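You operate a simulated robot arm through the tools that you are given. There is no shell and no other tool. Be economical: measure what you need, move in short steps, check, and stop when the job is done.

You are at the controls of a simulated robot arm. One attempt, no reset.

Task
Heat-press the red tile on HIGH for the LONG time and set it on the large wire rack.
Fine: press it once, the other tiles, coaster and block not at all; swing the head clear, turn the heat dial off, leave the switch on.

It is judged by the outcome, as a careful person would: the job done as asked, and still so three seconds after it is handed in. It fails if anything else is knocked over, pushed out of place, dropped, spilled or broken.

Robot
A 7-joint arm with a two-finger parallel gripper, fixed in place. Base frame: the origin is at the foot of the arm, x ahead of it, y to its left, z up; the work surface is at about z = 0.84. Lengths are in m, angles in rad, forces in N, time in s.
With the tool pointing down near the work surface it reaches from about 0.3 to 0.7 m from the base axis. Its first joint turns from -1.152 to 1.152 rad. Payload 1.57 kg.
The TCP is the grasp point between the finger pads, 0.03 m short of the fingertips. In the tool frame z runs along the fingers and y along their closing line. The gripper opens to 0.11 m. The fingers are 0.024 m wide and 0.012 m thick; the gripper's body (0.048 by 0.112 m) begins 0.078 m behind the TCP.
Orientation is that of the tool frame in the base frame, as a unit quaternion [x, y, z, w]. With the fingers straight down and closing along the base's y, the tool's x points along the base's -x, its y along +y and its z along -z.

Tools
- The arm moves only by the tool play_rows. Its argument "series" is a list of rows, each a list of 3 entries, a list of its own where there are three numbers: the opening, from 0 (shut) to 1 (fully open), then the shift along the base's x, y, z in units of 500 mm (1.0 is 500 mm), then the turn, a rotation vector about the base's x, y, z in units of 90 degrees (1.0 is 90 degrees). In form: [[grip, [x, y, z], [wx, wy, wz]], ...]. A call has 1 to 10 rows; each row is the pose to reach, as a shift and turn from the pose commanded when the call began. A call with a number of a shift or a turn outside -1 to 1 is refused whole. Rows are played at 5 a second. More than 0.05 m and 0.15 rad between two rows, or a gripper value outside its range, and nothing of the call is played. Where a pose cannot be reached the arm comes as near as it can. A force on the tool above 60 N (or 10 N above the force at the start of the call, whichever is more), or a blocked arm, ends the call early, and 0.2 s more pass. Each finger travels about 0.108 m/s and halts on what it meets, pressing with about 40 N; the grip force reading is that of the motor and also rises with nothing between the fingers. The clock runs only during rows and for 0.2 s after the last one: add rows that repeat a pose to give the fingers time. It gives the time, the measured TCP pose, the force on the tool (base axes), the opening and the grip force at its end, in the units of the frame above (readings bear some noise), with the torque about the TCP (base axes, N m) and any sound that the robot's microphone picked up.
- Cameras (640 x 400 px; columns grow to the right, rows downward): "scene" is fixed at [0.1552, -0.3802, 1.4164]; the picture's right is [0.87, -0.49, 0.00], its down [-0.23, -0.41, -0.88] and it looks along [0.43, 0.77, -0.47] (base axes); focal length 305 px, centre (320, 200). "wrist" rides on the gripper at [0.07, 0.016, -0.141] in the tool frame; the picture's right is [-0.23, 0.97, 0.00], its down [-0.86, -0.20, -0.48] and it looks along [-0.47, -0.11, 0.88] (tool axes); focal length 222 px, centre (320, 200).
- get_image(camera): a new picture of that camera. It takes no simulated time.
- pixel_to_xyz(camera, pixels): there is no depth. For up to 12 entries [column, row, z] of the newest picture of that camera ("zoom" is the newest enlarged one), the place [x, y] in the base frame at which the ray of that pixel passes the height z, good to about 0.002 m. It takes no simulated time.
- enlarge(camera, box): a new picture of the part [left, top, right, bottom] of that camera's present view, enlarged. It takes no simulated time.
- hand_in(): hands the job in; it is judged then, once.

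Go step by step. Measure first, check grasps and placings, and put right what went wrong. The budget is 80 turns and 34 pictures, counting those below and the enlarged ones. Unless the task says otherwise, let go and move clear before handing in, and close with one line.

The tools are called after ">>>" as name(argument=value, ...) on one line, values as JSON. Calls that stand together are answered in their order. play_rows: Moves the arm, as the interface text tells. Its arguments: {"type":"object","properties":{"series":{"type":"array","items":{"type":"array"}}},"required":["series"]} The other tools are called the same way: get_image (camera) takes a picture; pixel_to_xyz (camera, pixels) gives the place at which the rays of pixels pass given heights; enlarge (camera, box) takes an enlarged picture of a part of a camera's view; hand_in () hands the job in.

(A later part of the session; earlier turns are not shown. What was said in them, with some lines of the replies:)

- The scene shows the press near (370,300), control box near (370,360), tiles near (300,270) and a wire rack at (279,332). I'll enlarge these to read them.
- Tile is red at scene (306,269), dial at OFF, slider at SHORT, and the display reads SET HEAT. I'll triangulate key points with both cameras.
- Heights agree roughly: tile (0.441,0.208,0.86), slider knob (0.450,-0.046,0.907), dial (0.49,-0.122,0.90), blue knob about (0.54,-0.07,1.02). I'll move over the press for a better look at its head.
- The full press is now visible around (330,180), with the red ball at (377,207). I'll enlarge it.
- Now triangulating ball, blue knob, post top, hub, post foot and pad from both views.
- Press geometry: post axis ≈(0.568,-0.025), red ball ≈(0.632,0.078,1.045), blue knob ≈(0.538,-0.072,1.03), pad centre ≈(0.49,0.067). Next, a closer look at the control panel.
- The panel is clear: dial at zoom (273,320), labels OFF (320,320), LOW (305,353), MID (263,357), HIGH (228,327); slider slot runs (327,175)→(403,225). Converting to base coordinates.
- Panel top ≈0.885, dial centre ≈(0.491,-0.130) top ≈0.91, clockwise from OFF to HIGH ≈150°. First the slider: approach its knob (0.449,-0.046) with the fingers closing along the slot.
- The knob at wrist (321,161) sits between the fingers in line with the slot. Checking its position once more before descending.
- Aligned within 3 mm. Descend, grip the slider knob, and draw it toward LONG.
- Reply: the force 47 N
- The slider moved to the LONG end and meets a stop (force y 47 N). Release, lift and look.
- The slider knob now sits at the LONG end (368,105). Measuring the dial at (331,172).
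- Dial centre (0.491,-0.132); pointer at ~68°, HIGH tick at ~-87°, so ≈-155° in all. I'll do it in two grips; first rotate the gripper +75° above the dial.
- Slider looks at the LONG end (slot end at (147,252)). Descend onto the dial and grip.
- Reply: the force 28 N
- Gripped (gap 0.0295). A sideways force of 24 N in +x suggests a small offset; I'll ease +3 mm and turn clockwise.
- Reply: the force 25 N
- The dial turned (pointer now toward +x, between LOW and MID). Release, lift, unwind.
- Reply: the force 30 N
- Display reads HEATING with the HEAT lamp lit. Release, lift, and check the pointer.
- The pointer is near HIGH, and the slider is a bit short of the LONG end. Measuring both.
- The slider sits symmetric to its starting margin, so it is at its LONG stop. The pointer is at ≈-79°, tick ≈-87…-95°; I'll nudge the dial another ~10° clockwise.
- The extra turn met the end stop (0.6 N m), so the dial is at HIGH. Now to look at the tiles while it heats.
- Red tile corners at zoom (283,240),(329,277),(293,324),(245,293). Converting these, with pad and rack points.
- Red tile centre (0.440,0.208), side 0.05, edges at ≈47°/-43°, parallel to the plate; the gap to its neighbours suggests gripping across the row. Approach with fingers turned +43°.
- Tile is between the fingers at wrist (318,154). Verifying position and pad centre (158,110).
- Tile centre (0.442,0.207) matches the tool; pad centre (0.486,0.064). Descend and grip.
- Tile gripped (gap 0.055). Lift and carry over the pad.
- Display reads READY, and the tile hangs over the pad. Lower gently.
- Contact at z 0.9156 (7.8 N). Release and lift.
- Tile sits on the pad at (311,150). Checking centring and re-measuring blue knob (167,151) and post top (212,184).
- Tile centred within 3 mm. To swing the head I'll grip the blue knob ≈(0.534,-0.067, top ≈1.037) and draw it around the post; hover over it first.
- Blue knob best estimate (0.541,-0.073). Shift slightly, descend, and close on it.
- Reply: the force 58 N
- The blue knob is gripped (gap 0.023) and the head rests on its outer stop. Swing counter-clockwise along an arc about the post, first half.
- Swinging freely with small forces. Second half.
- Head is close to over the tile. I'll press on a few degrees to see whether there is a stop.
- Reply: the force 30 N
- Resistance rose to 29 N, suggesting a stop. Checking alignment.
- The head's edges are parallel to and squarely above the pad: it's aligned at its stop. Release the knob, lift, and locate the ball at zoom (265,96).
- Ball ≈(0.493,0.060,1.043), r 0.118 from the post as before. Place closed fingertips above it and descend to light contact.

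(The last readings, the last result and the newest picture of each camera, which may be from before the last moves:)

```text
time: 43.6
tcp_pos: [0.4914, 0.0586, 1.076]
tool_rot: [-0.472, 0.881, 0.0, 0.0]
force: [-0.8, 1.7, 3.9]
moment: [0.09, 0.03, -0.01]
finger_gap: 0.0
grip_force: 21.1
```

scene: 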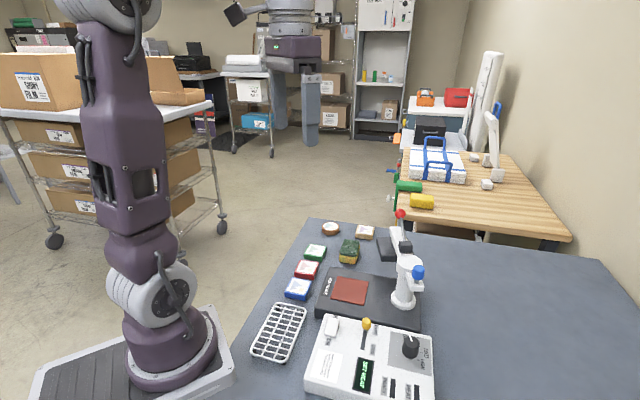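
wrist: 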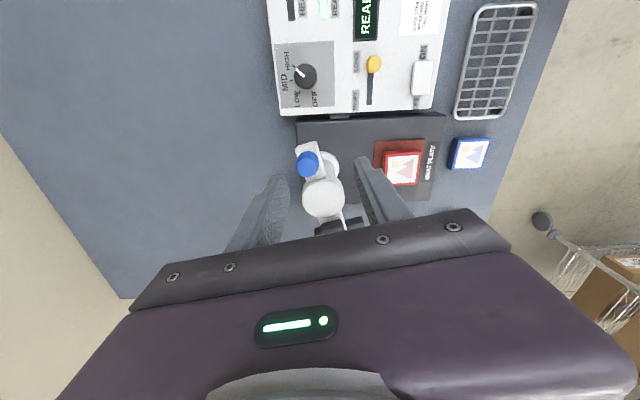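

First contact at z 1.076. Push down in small steps.

>>> play_rows(series=[[0, [-0.002, 0.002, -0.02], [0, 0, 0]], [0, [-0.004, 0.004, -0.04], [0, 0, 0]], [0, [-0.006, 0.006, -0.06], [0, 0, 0]], [0, [-0.006, 0.006, -0.075], [0, 0, 0]]])

```text
time: 44.5
tcp_pos: [0.4916, 0.0606, 1.0507]
tool_rot: [-0.472, 0.881, -0.004, 0.005]
force: [-11.5, -2.5, 31.5]
moment: [0.08, 0.49, 0.05]
finger_gap: 0.0
grip_force: 21.4
stopped in row 4: the force on the tool passed its limit at 79 N (the readings are from after the stop); the commanded pose is now the measured one
```

The lever went down ~26 mm and then met firm resistance. Looking at the head and display.

>>> enlarge(camera="scene", box=[310, 230, 430, 390])

```text
2.50 times, centred on (370, 310) of scene
```

zoom: 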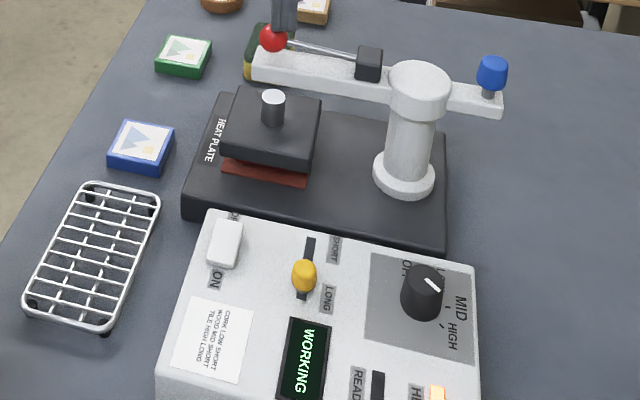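

Display says WORKING and the head is down on the tile. Hold the lever and listen.

>>> play_rows(series=[[0, [0, 0, -0.002], [0, 0, 0]], [0, [0, 0, -0.002], [0, 0, 0]], [0, [0, 0, -0.002], [0, 0, 0]], [0, [0, 0, -0.002], [0, 0, 0]], [0, [0, 0, -0.002], [0, 0, 0]], [0, [0, 0, -0.002], [0, 0, 0]], [0, [0, 0, -0.002], [0, 0, 0]], [0, [0, 0, -0.002], [0, 0, 0]]])

>>> play_rows(series=[[0, [0, 0, 0], [0, 0, 0]], [0, [0, 0, 0], [0, 0, 0]], [0, [0, 0, 0], [0, 0, 0]], [0, [0, 0, 0], [0, 0, 0]], [0, [0, 0, 0], [0, 0, 0]], [0, [0, 0, 0], [0, 0, 0]], [0, [0, 0, 0], [0, 0, 0]]])

```text
time: 46.3
tcp_pos: [0.4926, 0.0611, 1.05]
tool_rot: [-0.472, 0.881, -0.003, 0.006]
force: [3.9, -0.2, 53.8]
moment: [0.23, 0.18, 0.06]
finger_gap: 0.0
grip_force: 21.2
```

```text
time: 47.9
tcp_pos: [0.4919, 0.0615, 1.0492]
tool_rot: [-0.472, 0.882, -0.004, 0.006]
force: [4.1, -3.6, 54.6]
moment: [0.17, 0.21, 0.07]
finger_gap: 0.0001
grip_force: 21.3
```

No sound yet after ~4 s; keep holding.

>>> play_rows(series=[[0, [0, 0, 0], [0, 0, 0]], [0, [0, 0, 0], [0, 0, 0]], [0, [0, 0, 0], [0, 0, 0]], [0, [0, 0, 0], [0, 0, 0]], [0, [0, 0, 0], [0, 0, 0]]])

```text
time: 49.1
tcp_pos: [0.492, 0.0608, 1.0503]
tool_rot: [-0.471, 0.882, -0.004, 0.006]
force: [3.7, -4.1, 55.9]
moment: [0.16, 0.2, 0.04]
finger_gap: 0.0
grip_force: 21.2
```

>>> play_rows(series=[[0, [0, 0, 0], [0, 0, 0]], [0, [0, 0, 0], [0, 0, 0]], [0, [0, 0, 0], [0, 0, 0]], [0, [0, 0, 0], [0, 0, 0]], [0, [0, 0, 0], [0, 0, 0]]])

```text
time: 50.3
tcp_pos: [0.4931, 0.0609, 1.0489]
tool_rot: [-0.473, 0.881, -0.004, 0.006]
force: [4.8, -3.9, 55.7]
moment: [0.13, 0.24, -0.01]
finger_gap: 0.0001
grip_force: 20.9
```

Still no sound; keep holding.

>>> play_rows(series=[[0, [0, 0, 0], [0, 0, 0]], [0, [0, 0, 0], [0, 0, 0]], [0, [0, 0, 0], [0, 0, 0]], [0, [0, 0, 0], [0, 0, 0]], [0, [0, 0, 0], [0, 0, 0]], [0, [0, 0, 0], [0, 0, 0]]])

```text
time: 51.7
tcp_pos: [0.4916, 0.0615, 1.0498]
tool_rot: [-0.473, 0.881, -0.004, 0.006]
force: [2.7, -3.4, 55.7]
moment: [0.17, 0.23, -0.04]
finger_gap: 0.0
grip_force: 21.1
```

>>> play_rows(series=[[0, [0, 0, 0], [0, 0, 0]], [0, [0, 0, 0], [0, 0, 0]], [0, [0, 0, 0], [0, 0, 0]], [0, [0, 0, 0], [0, 0, 0]], [0, [0, 0, 0], [0, 0, 0]], [0, [0, 0, 0], [0, 0, 0]]])

```text
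time: 53.1
tcp_pos: [0.4926, 0.0604, 1.0495]
tool_rot: [-0.473, 0.881, -0.003, 0.005]
force: [2.2, -2.5, 55.4]
moment: [0.15, 0.21, 0.03]
finger_gap: 0.0
grip_force: 21.4
```

About 9 s held with no sound; keep going.

>>> play_rows(series=[[0, [0, 0, 0], [0, 0, 0]], [0, [0, 0, 0], [0, 0, 0]], [0, [0, 0, 0], [0, 0, 0]], [0, [0, 0, 0], [0, 0, 0]], [0, [0, 0, 0], [0, 0, 0]], [0, [0, 0, 0], [0, 0, 0]]])

```text
time: 54.5
tcp_pos: [0.4928, 0.0618, 1.0495]
tool_rot: [-0.472, 0.881, -0.003, 0.007]
force: [3.6, -2.5, 55.7]
moment: [0.16, 0.25, -0.02]
finger_gap: 0.0
grip_force: 20.9
```

>>> enlarge(camera="scene", box=[300, 240, 440, 400])

```text
2.50 times, centred on (370, 320) of scene
```

zoom: 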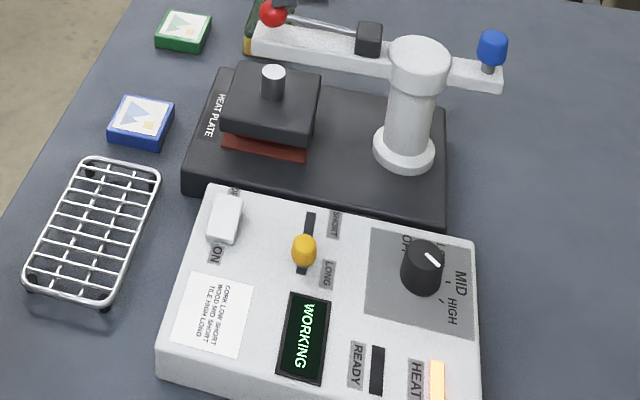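

Still WORKING. Keep holding; meanwhile measure the rack rim at several heights from this picture.

>>> pixel_to_xyz(camera="zoom", pixels=[[90, 158, 0.86], [160, 172, 0.86], [25, 284, 0.86], [107, 302, 0.86], [95, 231, 0.86], [95, 231, 0.865], [95, 231, 0.87]])

>>> play_rows(series=[[0, [0, 0, 0], [0, 0, 0]], [0, [0, 0, 0], [0, 0, 0]], [0, [0, 0, 0], [0, 0, 0]], [0, [0, 0, 0], [0, 0, 0]], [0, [0, 0, 0], [0, 0, 0]], [0, [0, 0, 0], [0, 0, 0]], [0, [0, 0, 0], [0, 0, 0]]])

```text
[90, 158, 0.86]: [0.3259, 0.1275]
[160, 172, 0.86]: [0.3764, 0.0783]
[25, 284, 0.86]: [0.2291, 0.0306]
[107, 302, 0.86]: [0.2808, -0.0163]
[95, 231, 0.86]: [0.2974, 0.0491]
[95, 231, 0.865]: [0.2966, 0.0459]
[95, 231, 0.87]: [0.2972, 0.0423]
```

```text
time: 56.1
tcp_pos: [0.4918, 0.0614, 1.0497]
tool_rot: [-0.472, 0.881, -0.004, 0.007]
force: [2.0, -3.3, 57.1]
moment: [0.19, 0.25, 0.04]
finger_gap: 0.0
grip_force: 20.7
```

>>> play_rows(series=[[0, [0, 0, 0], [0, 0, 0]], [0, [0, 0, 0], [0, 0, 0]], [0, [0, 0, 0], [0, 0, 0]], [0, [0, 0, 0], [0, 0, 0]], [0, [0, 0, 0], [0, 0, 0]], [0, [0, 0, 0], [0, 0, 0]], [0, [0, 0, 0], [0, 0, 0]]])

```text
time: 57.7
tcp_pos: [0.4915, 0.0616, 1.0494]
tool_rot: [-0.472, 0.882, -0.003, 0.006]
force: [2.2, -3.4, 57.3]
moment: [0.2, 0.22, 0.03]
finger_gap: 0.0
grip_force: 21.6
```

About 13 s held; still silent. Continue.

>>> play_rows(series=[[0, [0, 0, 0], [0, 0, 0]], [0, [0, 0, 0], [0, 0, 0]], [0, [0, 0, 0], [0, 0, 0]], [0, [0, 0, 0], [0, 0, 0]], [0, [0, 0, 0], [0, 0, 0]], [0, [0, 0, 0], [0, 0, 0]], [0, [0, 0, 0], [0, 0, 0]], [0, [0, 0, 0], [0, 0, 0]]])

```text
time: 59.5
tcp_pos: [0.4908, 0.0609, 1.049]
tool_rot: [-0.473, 0.881, -0.004, 0.006]
force: [3.3, -1.8, 56.6]
moment: [0.16, 0.26, 0.01]
finger_gap: 0.0003
grip_force: 21.5
```

>>> play_rows(series=[[0, [0, 0, 0], [0, 0, 0]], [0, [0, 0, 0], [0, 0, 0]], [0, [0, 0, 0], [0, 0, 0]], [0, [0, 0, 0], [0, 0, 0]], [0, [0, 0, 0], [0, 0, 0]], [0, [0, 0, 0], [0, 0, 0]]])

```text
time: 60.9
tcp_pos: [0.4913, 0.0622, 1.0491]
tool_rot: [-0.471, 0.882, -0.004, 0.006]
force: [2.5, -2.6, 57.4]
moment: [0.18, 0.23, 0.03]
finger_gap: 0.0
grip_force: 21.9
```

>>> play_rows(series=[[0, [0, 0, 0], [0, 0, 0]], [0, [0, 0, 0], [0, 0, 0]], [0, [0, 0, 0], [0, 0, 0]], [0, [0, 0, 0], [0, 0, 0]], [0, [0, 0, 0], [0, 0, 0]], [0, [0, 0, 0], [0, 0, 0]]])

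```text
time: 62.3
tcp_pos: [0.4915, 0.0614, 1.0491]
tool_rot: [-0.472, 0.882, -0.004, 0.006]
force: [2.8, -3.3, 57.5]
moment: [0.19, 0.22, -0.02]
finger_gap: 0.0
grip_force: 21.8
```

Held ~18 s. I'll spend a picture on the display (and head).

>>> enlarge(camera="scene", box=[300, 240, 440, 400])

```text
2.50 times, centred on (370, 320) of scene
```

zoom: 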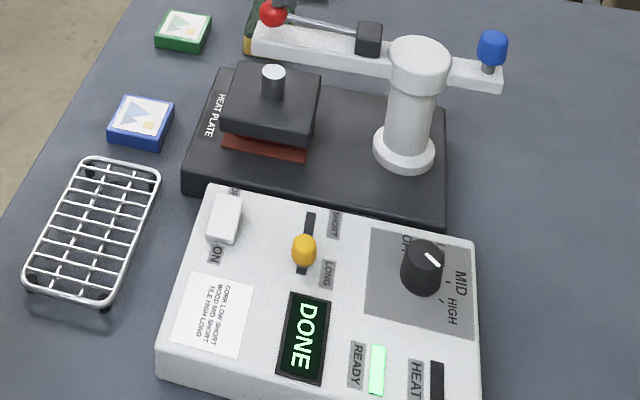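

DONE. Raise slowly and feel whether the lever springs up with the fingers.

>>> play_rows(series=[[0, [0, 0, 0.01], [0, 0, 0]], [0, [0, 0, 0.02], [0, 0, 0]], [0, [0, 0, 0.026], [0, 0, 0]]])

```text
time: 63.1
tcp_pos: [0.4912, 0.0624, 1.06]
tool_rot: [-0.472, 0.881, -0.003, 0.002]
force: [0.8, -2.2, 3.4]
moment: [-0.06, 0.02, 0.01]
finger_gap: 0.0001
grip_force: 21.2
```

A light 3.4 N contact remains, so the lever follows. Confirm a little higher.

>>> play_rows(series=[[0, [0, 0, 0.012], [0, 0, 0]], [0, [0, 0, 0.026], [0, 0, 0]], [0, [0, 0, 0.026], [0, 0, 0]]])

```text
time: 63.9
tcp_pos: [0.4916, 0.0618, 1.0733]
tool_rot: [-0.473, 0.881, -0.003, 0.005]
force: [0.5, -1.5, 2.9]
moment: [-0.04, -0.02, 0.03]
finger_gap: 0.0
grip_force: 21.3
```

The lever followed all the way up to its rest height. Go back to the blue knob at (0.615,-0.0575).

>>> play_rows(series=[[0, [0, 0, 0.06], [0, 0, 0]], [0, [0, 0, 0.13], [0, 0, 0.09]], [0.2, [0.05, -0.05, 0.13], [0, 0, 0.18]], [0.5, [0.11, -0.11, 0.13], [0, 0, 0.27]], [0.5, [0.17, -0.17, 0.13], [0, 0, 0.36]], [0.5, [0.23, -0.22, 0.13], [0, 0, 0.45]], [0.5, [0.247, -0.239, 0.06], [0, 0, 0.45]], [0.5, [0.247, -0.239, 0.0], [0, 0, 0.45]], [0.5, [0.247, -0.239, -0.074], [0, 0, 0.45]], [0.5, [0.247, -0.239, -0.074], [0, 0, 0.45]]])

>>> play_rows(series=[[0.3, [0, 0, 0], [0, 0, 0]], [0.1, [0, 0, 0], [0, 0, 0]], [0, [0, 0, 0], [0, 0, 0]], [0, [0, 0, 0], [0, 0, 0]]])

```text
time: 66.1
tcp_pos: [0.615, -0.0586, 1.0376]
tool_rot: [0.748, -0.663, 0.001, -0.004]
force: [0.2, 0.4, 0.4]
moment: [0.02, 0.0, -0.01]
finger_gap: 0.0553
grip_force: 0.0
```

```text
time: 67.1
tcp_pos: [0.6148, -0.0581, 1.0384]
tool_rot: [0.748, -0.664, 0.0, -0.005]
force: [-4.0, -0.3, -2.0]
moment: [0.01, 0.14, -0.08]
finger_gap: 0.0227
grip_force: 34.6
```

Knob gripped. Swing the head back clockwise along the same arc.

>>> play_rows(series=[[0, [-0.0084, -0.0128, 0], [0, 0, -0.046]], [0, [-0.0194, -0.0222, 0], [0, 0, -0.092]], [0, [-0.032, -0.0306, 0], [0, 0, -0.138]], [0, [-0.0452, -0.0368, 0], [0, 0, -0.184]], [0, [-0.0596, -0.0414, 0], [0, 0, -0.23]], [0, [-0.0744, -0.0438, 0], [0, 0, -0.276]], [0, [-0.0894, -0.0448, 0], [0, 0, -0.322]], [0, [-0.1048, -0.0432, 0], [0, 0, -0.368]], [0, [-0.1198, -0.0398, 0], [0, 0, -0.414]], [0, [-0.1308, -0.0358, 0], [0, 0, -0.46]]])

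```text
time: 69.3
tcp_pos: [0.5506, -0.0752, 1.0384]
tool_rot: [-0.464, 0.886, -0.003, 0.006]
force: [13.2, 21.5, 17.4]
moment: [0.52, -0.44, -0.1]
finger_gap: 0.0228
grip_force: 35.4
```

Head is back near its outer stop. Nudge, release, lift and move over the tile.

>>> play_rows(series=[[0, [-0.006, 0.002, 0], [0, 0, 0]], [0.3, [-0.003, 0.001, 0], [0, 0, 0]], [0.5, [-0.003, 0.001, 0], [0, 0, 0]], [0.5, [-0.003, 0.001, 0.08], [0, 0, 0]], [0.5, [-0.003, 0.001, 0.16], [0, 0, 0]], [0.75, [-0.04, 0.06, 0.16], [0, 0, -0.03]], [0.75, [-0.08, 0.14, 0.16], [0, 0, -0.06]], [0.75, [-0.11, 0.22, 0.16], [0, 0, -0.089]], [0.75, [-0.132, 0.28, 0.12], [0, 0, -0.089]], [0.75, [-0.132, 0.28, 0.04], [0, 0, -0.089]]])

>>> get_image(camera="wrist")

```text
time: 71.5
tcp_pos: [0.4849, 0.0644, 1.0567]
tool_rot: [-0.402, 0.915, -0.003, 0.003]
force: [0.3, -0.7, -0.7]
moment: [0.01, 0.03, -0.01]
finger_gap: 0.0825
grip_force: 0.0
```

```text
1 pictures are left
```

wrist: 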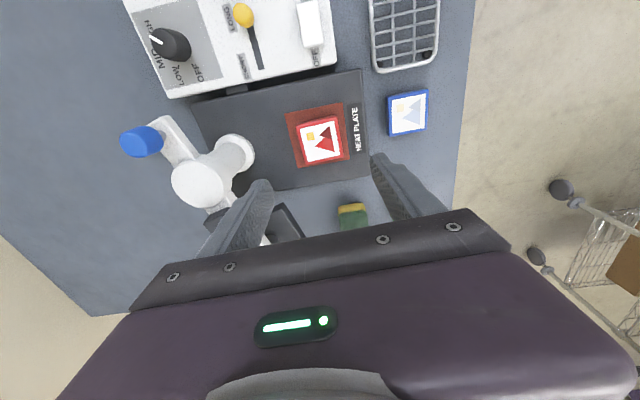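

The tile is pressed (vivid print) on the pad at (320,140), head clear. Measuring tile and rack from this view.

>>> pixel_to_xyz(camera="wrist", pixels=[[320, 140, 0.9], [296, 122, 0.9], [336, 116, 0.9], [343, 158, 0.9], [303, 166, 0.9], [374, 68, 0.86], [438, 66, 0.86], [370, 5, 0.86], [440, 5, 0.86]])

```text
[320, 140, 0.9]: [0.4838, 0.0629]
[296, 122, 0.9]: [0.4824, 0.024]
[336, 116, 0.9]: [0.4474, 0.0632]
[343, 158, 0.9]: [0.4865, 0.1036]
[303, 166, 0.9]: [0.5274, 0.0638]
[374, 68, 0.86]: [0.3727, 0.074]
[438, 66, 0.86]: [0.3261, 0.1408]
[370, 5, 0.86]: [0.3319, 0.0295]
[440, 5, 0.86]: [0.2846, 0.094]
```

Tile at (0.486,0.064), unchanged; rack centre ≈(0.303,0.057), top ≈0.86. Descend and grip the tile.

>>> play_rows(series=[[0.75, [0.002, 0, -0.09], [0, 0, 0]], [0.75, [0.002, 0, -0.18], [0, 0, 0]], [0.75, [0.002, 0, -0.25], [0, 0, 0]], [0.75, [0.002, 0, -0.28], [0, 0, 0]], [0.5, [0.002, 0, -0.28], [0, 0, 0]], [0.3, [0.002, 0, -0.28], [0, 0, 0]], [0.3, [0.002, 0, -0.28], [0, 0, 0]], [0.3, [0.002, 0, -0.28], [0, 0, 0]]])

```text
time: 73.3
tcp_pos: [0.484, 0.0638, 0.9156]
tool_rot: [-0.402, 0.916, -0.002, 0.003]
force: [0.7, -0.1, -0.3]
moment: [0.01, -0.04, -0.02]
finger_gap: 0.0551
grip_force: 40.2
```

Gripped (gap 0.055). Lift and carry to the rack.

>>> play_rows(series=[[0.2, [0, 0, 0.05], [0, 0, 0]], [0.2, [0, 0, 0.13], [0, 0, 0]], [0.2, [-0.06, 0.003, 0.14], [0, 0, 0]], [0.2, [-0.14, 0.008, 0.14], [0, 0, 0]], [0.2, [-0.22, 0.012, 0.14], [0, 0, 0]], [0.2, [-0.29, 0.014, 0.14], [0, 0, 0]], [0.2, [-0.332, 0.016, 0.1], [0, 0, 0]], [0.2, [-0.332, 0.016, 0.04], [0, 0, 0]], [0.2, [-0.332, 0.016, 0], [0, 0, 0]], [0.2, [-0.332, 0.016, 0], [0, 0, 0]]])

```text
time: 75.5
tcp_pos: [0.3192, 0.0714, 0.9159]
tool_rot: [-0.402, 0.915, -0.004, 0.003]
force: [0.0, 0.1, -1.4]
moment: [-0.02, 0.0, 0.03]
finger_gap: 0.055
grip_force: 40.6
```

Over the rack, tile still held. Lower by small steps until contact.

>>> play_rows(series=[[0.2, [0, 0, -0.01], [0, 0, 0]], [0.2, [0, 0, -0.02], [0, 0, 0]], [0.2, [0, 0, -0.028], [0, 0, 0]], [0.2, [0, 0, -0.034], [0, 0, 0]]])

```text
time: 76.5
tcp_pos: [0.3197, 0.0727, 0.9009]
tool_rot: [-0.403, 0.915, -0.003, 0.004]
force: [0.7, 1.1, -0.5]
moment: [0.02, -0.01, -0.02]
finger_gap: 0.0553
grip_force: 40.3
```

>>> play_rows(series=[[0.2, [0, 0, -0.004], [0, 0, 0]], [0.2, [0, 0, -0.008], [0, 0, 0]], [0.2, [0, 0, -0.012], [0, 0, 0]]])

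```text
time: 77.3
tcp_pos: [0.3204, 0.0717, 0.8941]
tool_rot: [-0.401, 0.916, -0.003, 0.004]
force: [-1.0, 0.1, 22.1]
moment: [-0.1, 0.07, -0.06]
finger_gap: 0.0553
grip_force: 39.6
```

Contact (22 N) at z 0.894, as expected for the rack top. Ease, release, lift, and head toward the dial.

>>> play_rows(series=[[0.2, [0, 0, 0.003], [0, 0, 0]], [0.6, [0, 0, 0.003], [0, 0, 0]], [0.68, [0, 0, 0.003], [0, 0, 0]], [0.68, [0, 0, 0.003], [0, 0, 0]], [0.68, [0, 0, 0.06], [0, 0, 0]], [0.68, [0, 0, 0.14], [0, 0, 0]], [0.68, [0, 0, 0.22], [0, 0, 0]], [0.5, [0.03, -0.06, 0.26], [0, 0, 0]]])

```text
time: 79.1
tcp_pos: [0.334, 0.0413, 1.0256]
tool_rot: [-0.402, 0.916, -0.003, 0.003]
force: [-0.5, -0.4, -0.3]
moment: [0.03, -0.02, -0.06]
finger_gap: 0.0552
grip_force: 0.2
```

Now the dial: move above it with the gripper unwound.

>>> play_rows(series=[[0.5, [0.04, -0.05, 0.0], [0, 0, -0.08]], [0.5, [0.1, -0.11, 0.0], [0, 0, -0.16]], [0.5, [0.16, -0.17, 0], [0, 0, -0.24]], [0.5, [0.22, -0.23, 0], [0, 0, -0.32]], [0.5, [0.27, -0.29, 0], [0, 0, -0.41]], [0.5, [0.316, -0.347, 0], [0, 0, -0.5]], [0.5, [0.316, -0.347, -0.06], [0, 0, -0.58]], [0.5, [0.316, -0.347, -0.12], [0, 0, -0.58]], [0.5, [0.316, -0.347, -0.12], [0, 0, -0.58]]])

```text
time: 81.1
tcp_pos: [0.4924, -0.1306, 0.9649]
tool_rot: [0.042, 0.999, -0.005, 0.001]
force: [0.8, -0.2, 0.1]
moment: [0.0, 0.0, -0.01]
finger_gap: 0.055
grip_force: 0.1
```

>>> play_rows(series=[[0.5, [-0.001, -0.003, -0.045], [0, 0, 0]], [0.5, [-0.001, -0.003, -0.089], [0, 0, 0]], [0.3, [-0.001, -0.003, -0.089], [0, 0, 0]], [0.1, [-0.001, -0.003, -0.089], [0, 0, 0]], [0, [-0.001, -0.003, -0.089], [0, 0, 0]], [0, [-0.001, -0.003, -0.089], [0, 0, 0]]])

>>> play_rows(series=[[0, [0, 0, 0], [0, 0, 0.09]], [0, [0, 0, 0], [0, 0, 0.18]], [0, [0, 0, 0], [0, 0, 0.27]], [0, [0, 0, 0], [0, 0, 0.36]], [0, [0, 0, 0], [0, 0, 0.45]], [0, [0, 0, 0], [0, 0, 0.54]], [0, [0, 0, 0], [0, 0, 0.63]], [0, [0, 0, 0], [0, 0, 0.72]], [0, [0, 0, 0], [0, 0, 0.81]], [0, [0, 0, 0], [0, 0, 0.88]]])

```text
time: 82.5
tcp_pos: [0.491, -0.1322, 0.9189]
tool_rot: [0.041, 0.999, -0.004, 0.002]
force: [0.3, 15.5, -4.0]
moment: [0.49, -0.44, 0.0]
finger_gap: 0.0292
grip_force: 39.3
```

```text
time: 84.7
tcp_pos: [0.4921, -0.1331, 0.9201]
tool_rot: [-0.606, 0.796, -0.004, 0.005]
force: [5.3, 6.7, 4.5]
moment: [0.57, -0.34, -0.02]
finger_gap: 0.0292
grip_force: 39.2
```

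Turned +79° without resistance. Release, unwind, regrip and turn the rest until the stop.

>>> play_rows(series=[[0.3, [0, 0, 0], [0, 0, 0]], [0.5, [0, 0, 0], [0, 0, 0]], [0.5, [0, 0, 0.07], [0, 0, -0.09]], [0.5, [0, 0, 0.07], [0, 0, -0.18]], [0.5, [0, 0, 0.07], [0, 0, -0.27]], [0.5, [0, 0, 0.07], [0, 0, -0.36]], [0.5, [0, 0, 0.07], [0, 0, -0.45]], [0.5, [0, 0, 0.07], [0, 0, -0.54]], [0.5, [0, 0, 0.07], [0, 0, -0.63]], [0.5, [0, 0, 0.07], [0, 0, -0.72]]])

>>> play_rows(series=[[0.5, [0, 0, 0], [0, 0, -0.09]], [0.5, [0, 0, 0], [0, 0, -0.14]], [0.5, [0, 0, -0.07], [0, 0, -0.14]], [0.3, [0, 0, -0.07], [0, 0, -0.14]], [0.1, [0, 0, -0.07], [0, 0, -0.14]], [0, [0, 0, -0.07], [0, 0, -0.14]], [0, [0, 0, -0.07], [0, 0, -0.14]]])

>>> play_rows(series=[[0, [0, 0, 0], [0, 0, 0.09]], [0, [0, 0, 0], [0, 0, 0.18]], [0, [0, 0, 0], [0, 0, 0.27]], [0, [0, 0, 0], [0, 0, 0.36]], [0, [0, 0, 0], [0, 0, 0.45]], [0, [0, 0, 0], [0, 0, 0.54]], [0, [0, 0, 0], [0, 0, 0.63]], [0, [0, 0, 0], [0, 0, 0.72]], [0, [0, 0, 0], [0, 0, 0.78]]])

```text
time: 86.9
tcp_pos: [0.4919, -0.134, 0.9543]
tool_rot: [-0.083, 0.997, -0.004, 0.003]
force: [0.1, -1.0, 0.8]
moment: [-0.04, -0.01, 0.01]
finger_gap: 0.0549
grip_force: 0.0
```

```text
time: 88.5
tcp_pos: [0.4905, -0.1326, 0.9193]
tool_rot: [0.026, 1.0, -0.003, 0.002]
force: [1.6, 16.0, -3.5]
moment: [0.48, -0.6, 0.02]
finger_gap: 0.0295
grip_force: 39.1
```

```text
time: 90.5
tcp_pos: [0.4931, -0.1321, 0.9195]
tool_rot: [-0.555, 0.832, -0.003, 0.005]
force: [10.6, 12.5, -15.5]
moment: [0.33, -0.29, 0.02]
finger_gap: 0.0295
grip_force: 39.0
```

Total ≈149°, no stop torque yet. Nudge a few more degrees.

>>> play_rows(series=[[0, [0, 0, 0], [0, 0, 0.05]], [0, [0, 0, 0], [0, 0, 0.09]], [0, [0, 0, 0], [0, 0, 0.09]]])

```text
time: 91.3
tcp_pos: [0.4917, -0.1334, 0.9199]
tool_rot: [-0.612, 0.791, -0.003, 0.005]
force: [11.7, -0.9, -0.9]
moment: [-0.34, -0.05, -0.53]
finger_gap: 0.0296
grip_force: 39.7
```

End stop reached (-0.53 N m): dial is OFF. Release, lift clear and take the last picture.

>>> play_rows(series=[[0.3, [0, 0, 0], [0, 0, 0]], [0.5, [0, 0, 0], [0, 0, 0]], [0.5, [0, 0, 0.08], [0, 0, 0]], [0.5, [0, 0, 0.17], [0, 0, 0]], [0.5, [-0.04, 0.02, 0.25], [0, 0, 0]], [0.5, [-0.06, 0.08, 0.32], [0, 0, 0]], [0.5, [-0.06, 0.15, 0.38], [0, 0, 0]], [0.5, [-0.06, 0.22, 0.44], [0, 0, 0]], [0.5, [-0.06, 0.3, 0.48], [0, 0, 0]], [0.5, [-0.06, 0.38, 0.5], [0, 0, 0]]])

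>>> enlarge(camera="scene", box=[230, 220, 450, 400])

```text
time: 93.5
tcp_pos: [0.4621, 0.0572, 1.169]
tool_rot: [-0.611, 0.792, -0.004, 0.003]
force: [-1.2, -0.2, -0.1]
moment: [0.01, 0.05, -0.02]
finger_gap: 0.0547
grip_force: 0.0
```

```text
2.22 times, centred on (340, 310) of scene
```

zoom: 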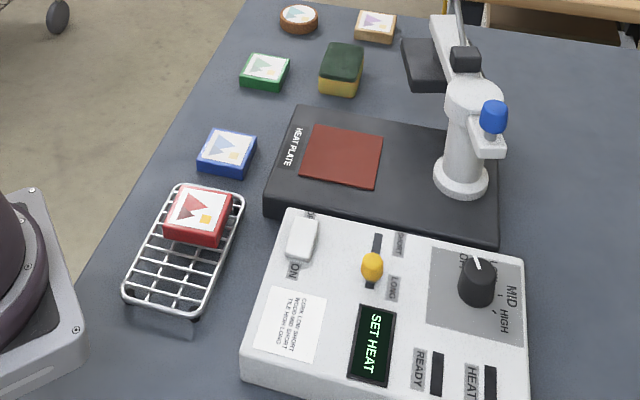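

The last picture shows the pressed tile on the rack at zoom (198,215), the head swung clear and the dial at OFF. The display reads SET HEAT, so the switch is still on, and nothing else has been disturbed. I'm handing in.

>>> hand_in()

```text
The job is handed in.
```

I pressed the red tile once on HIGH for the LONG time and set it on the wire rack. The head is swung clear, the dial is off, the switch is still on, and nothing else was moved.
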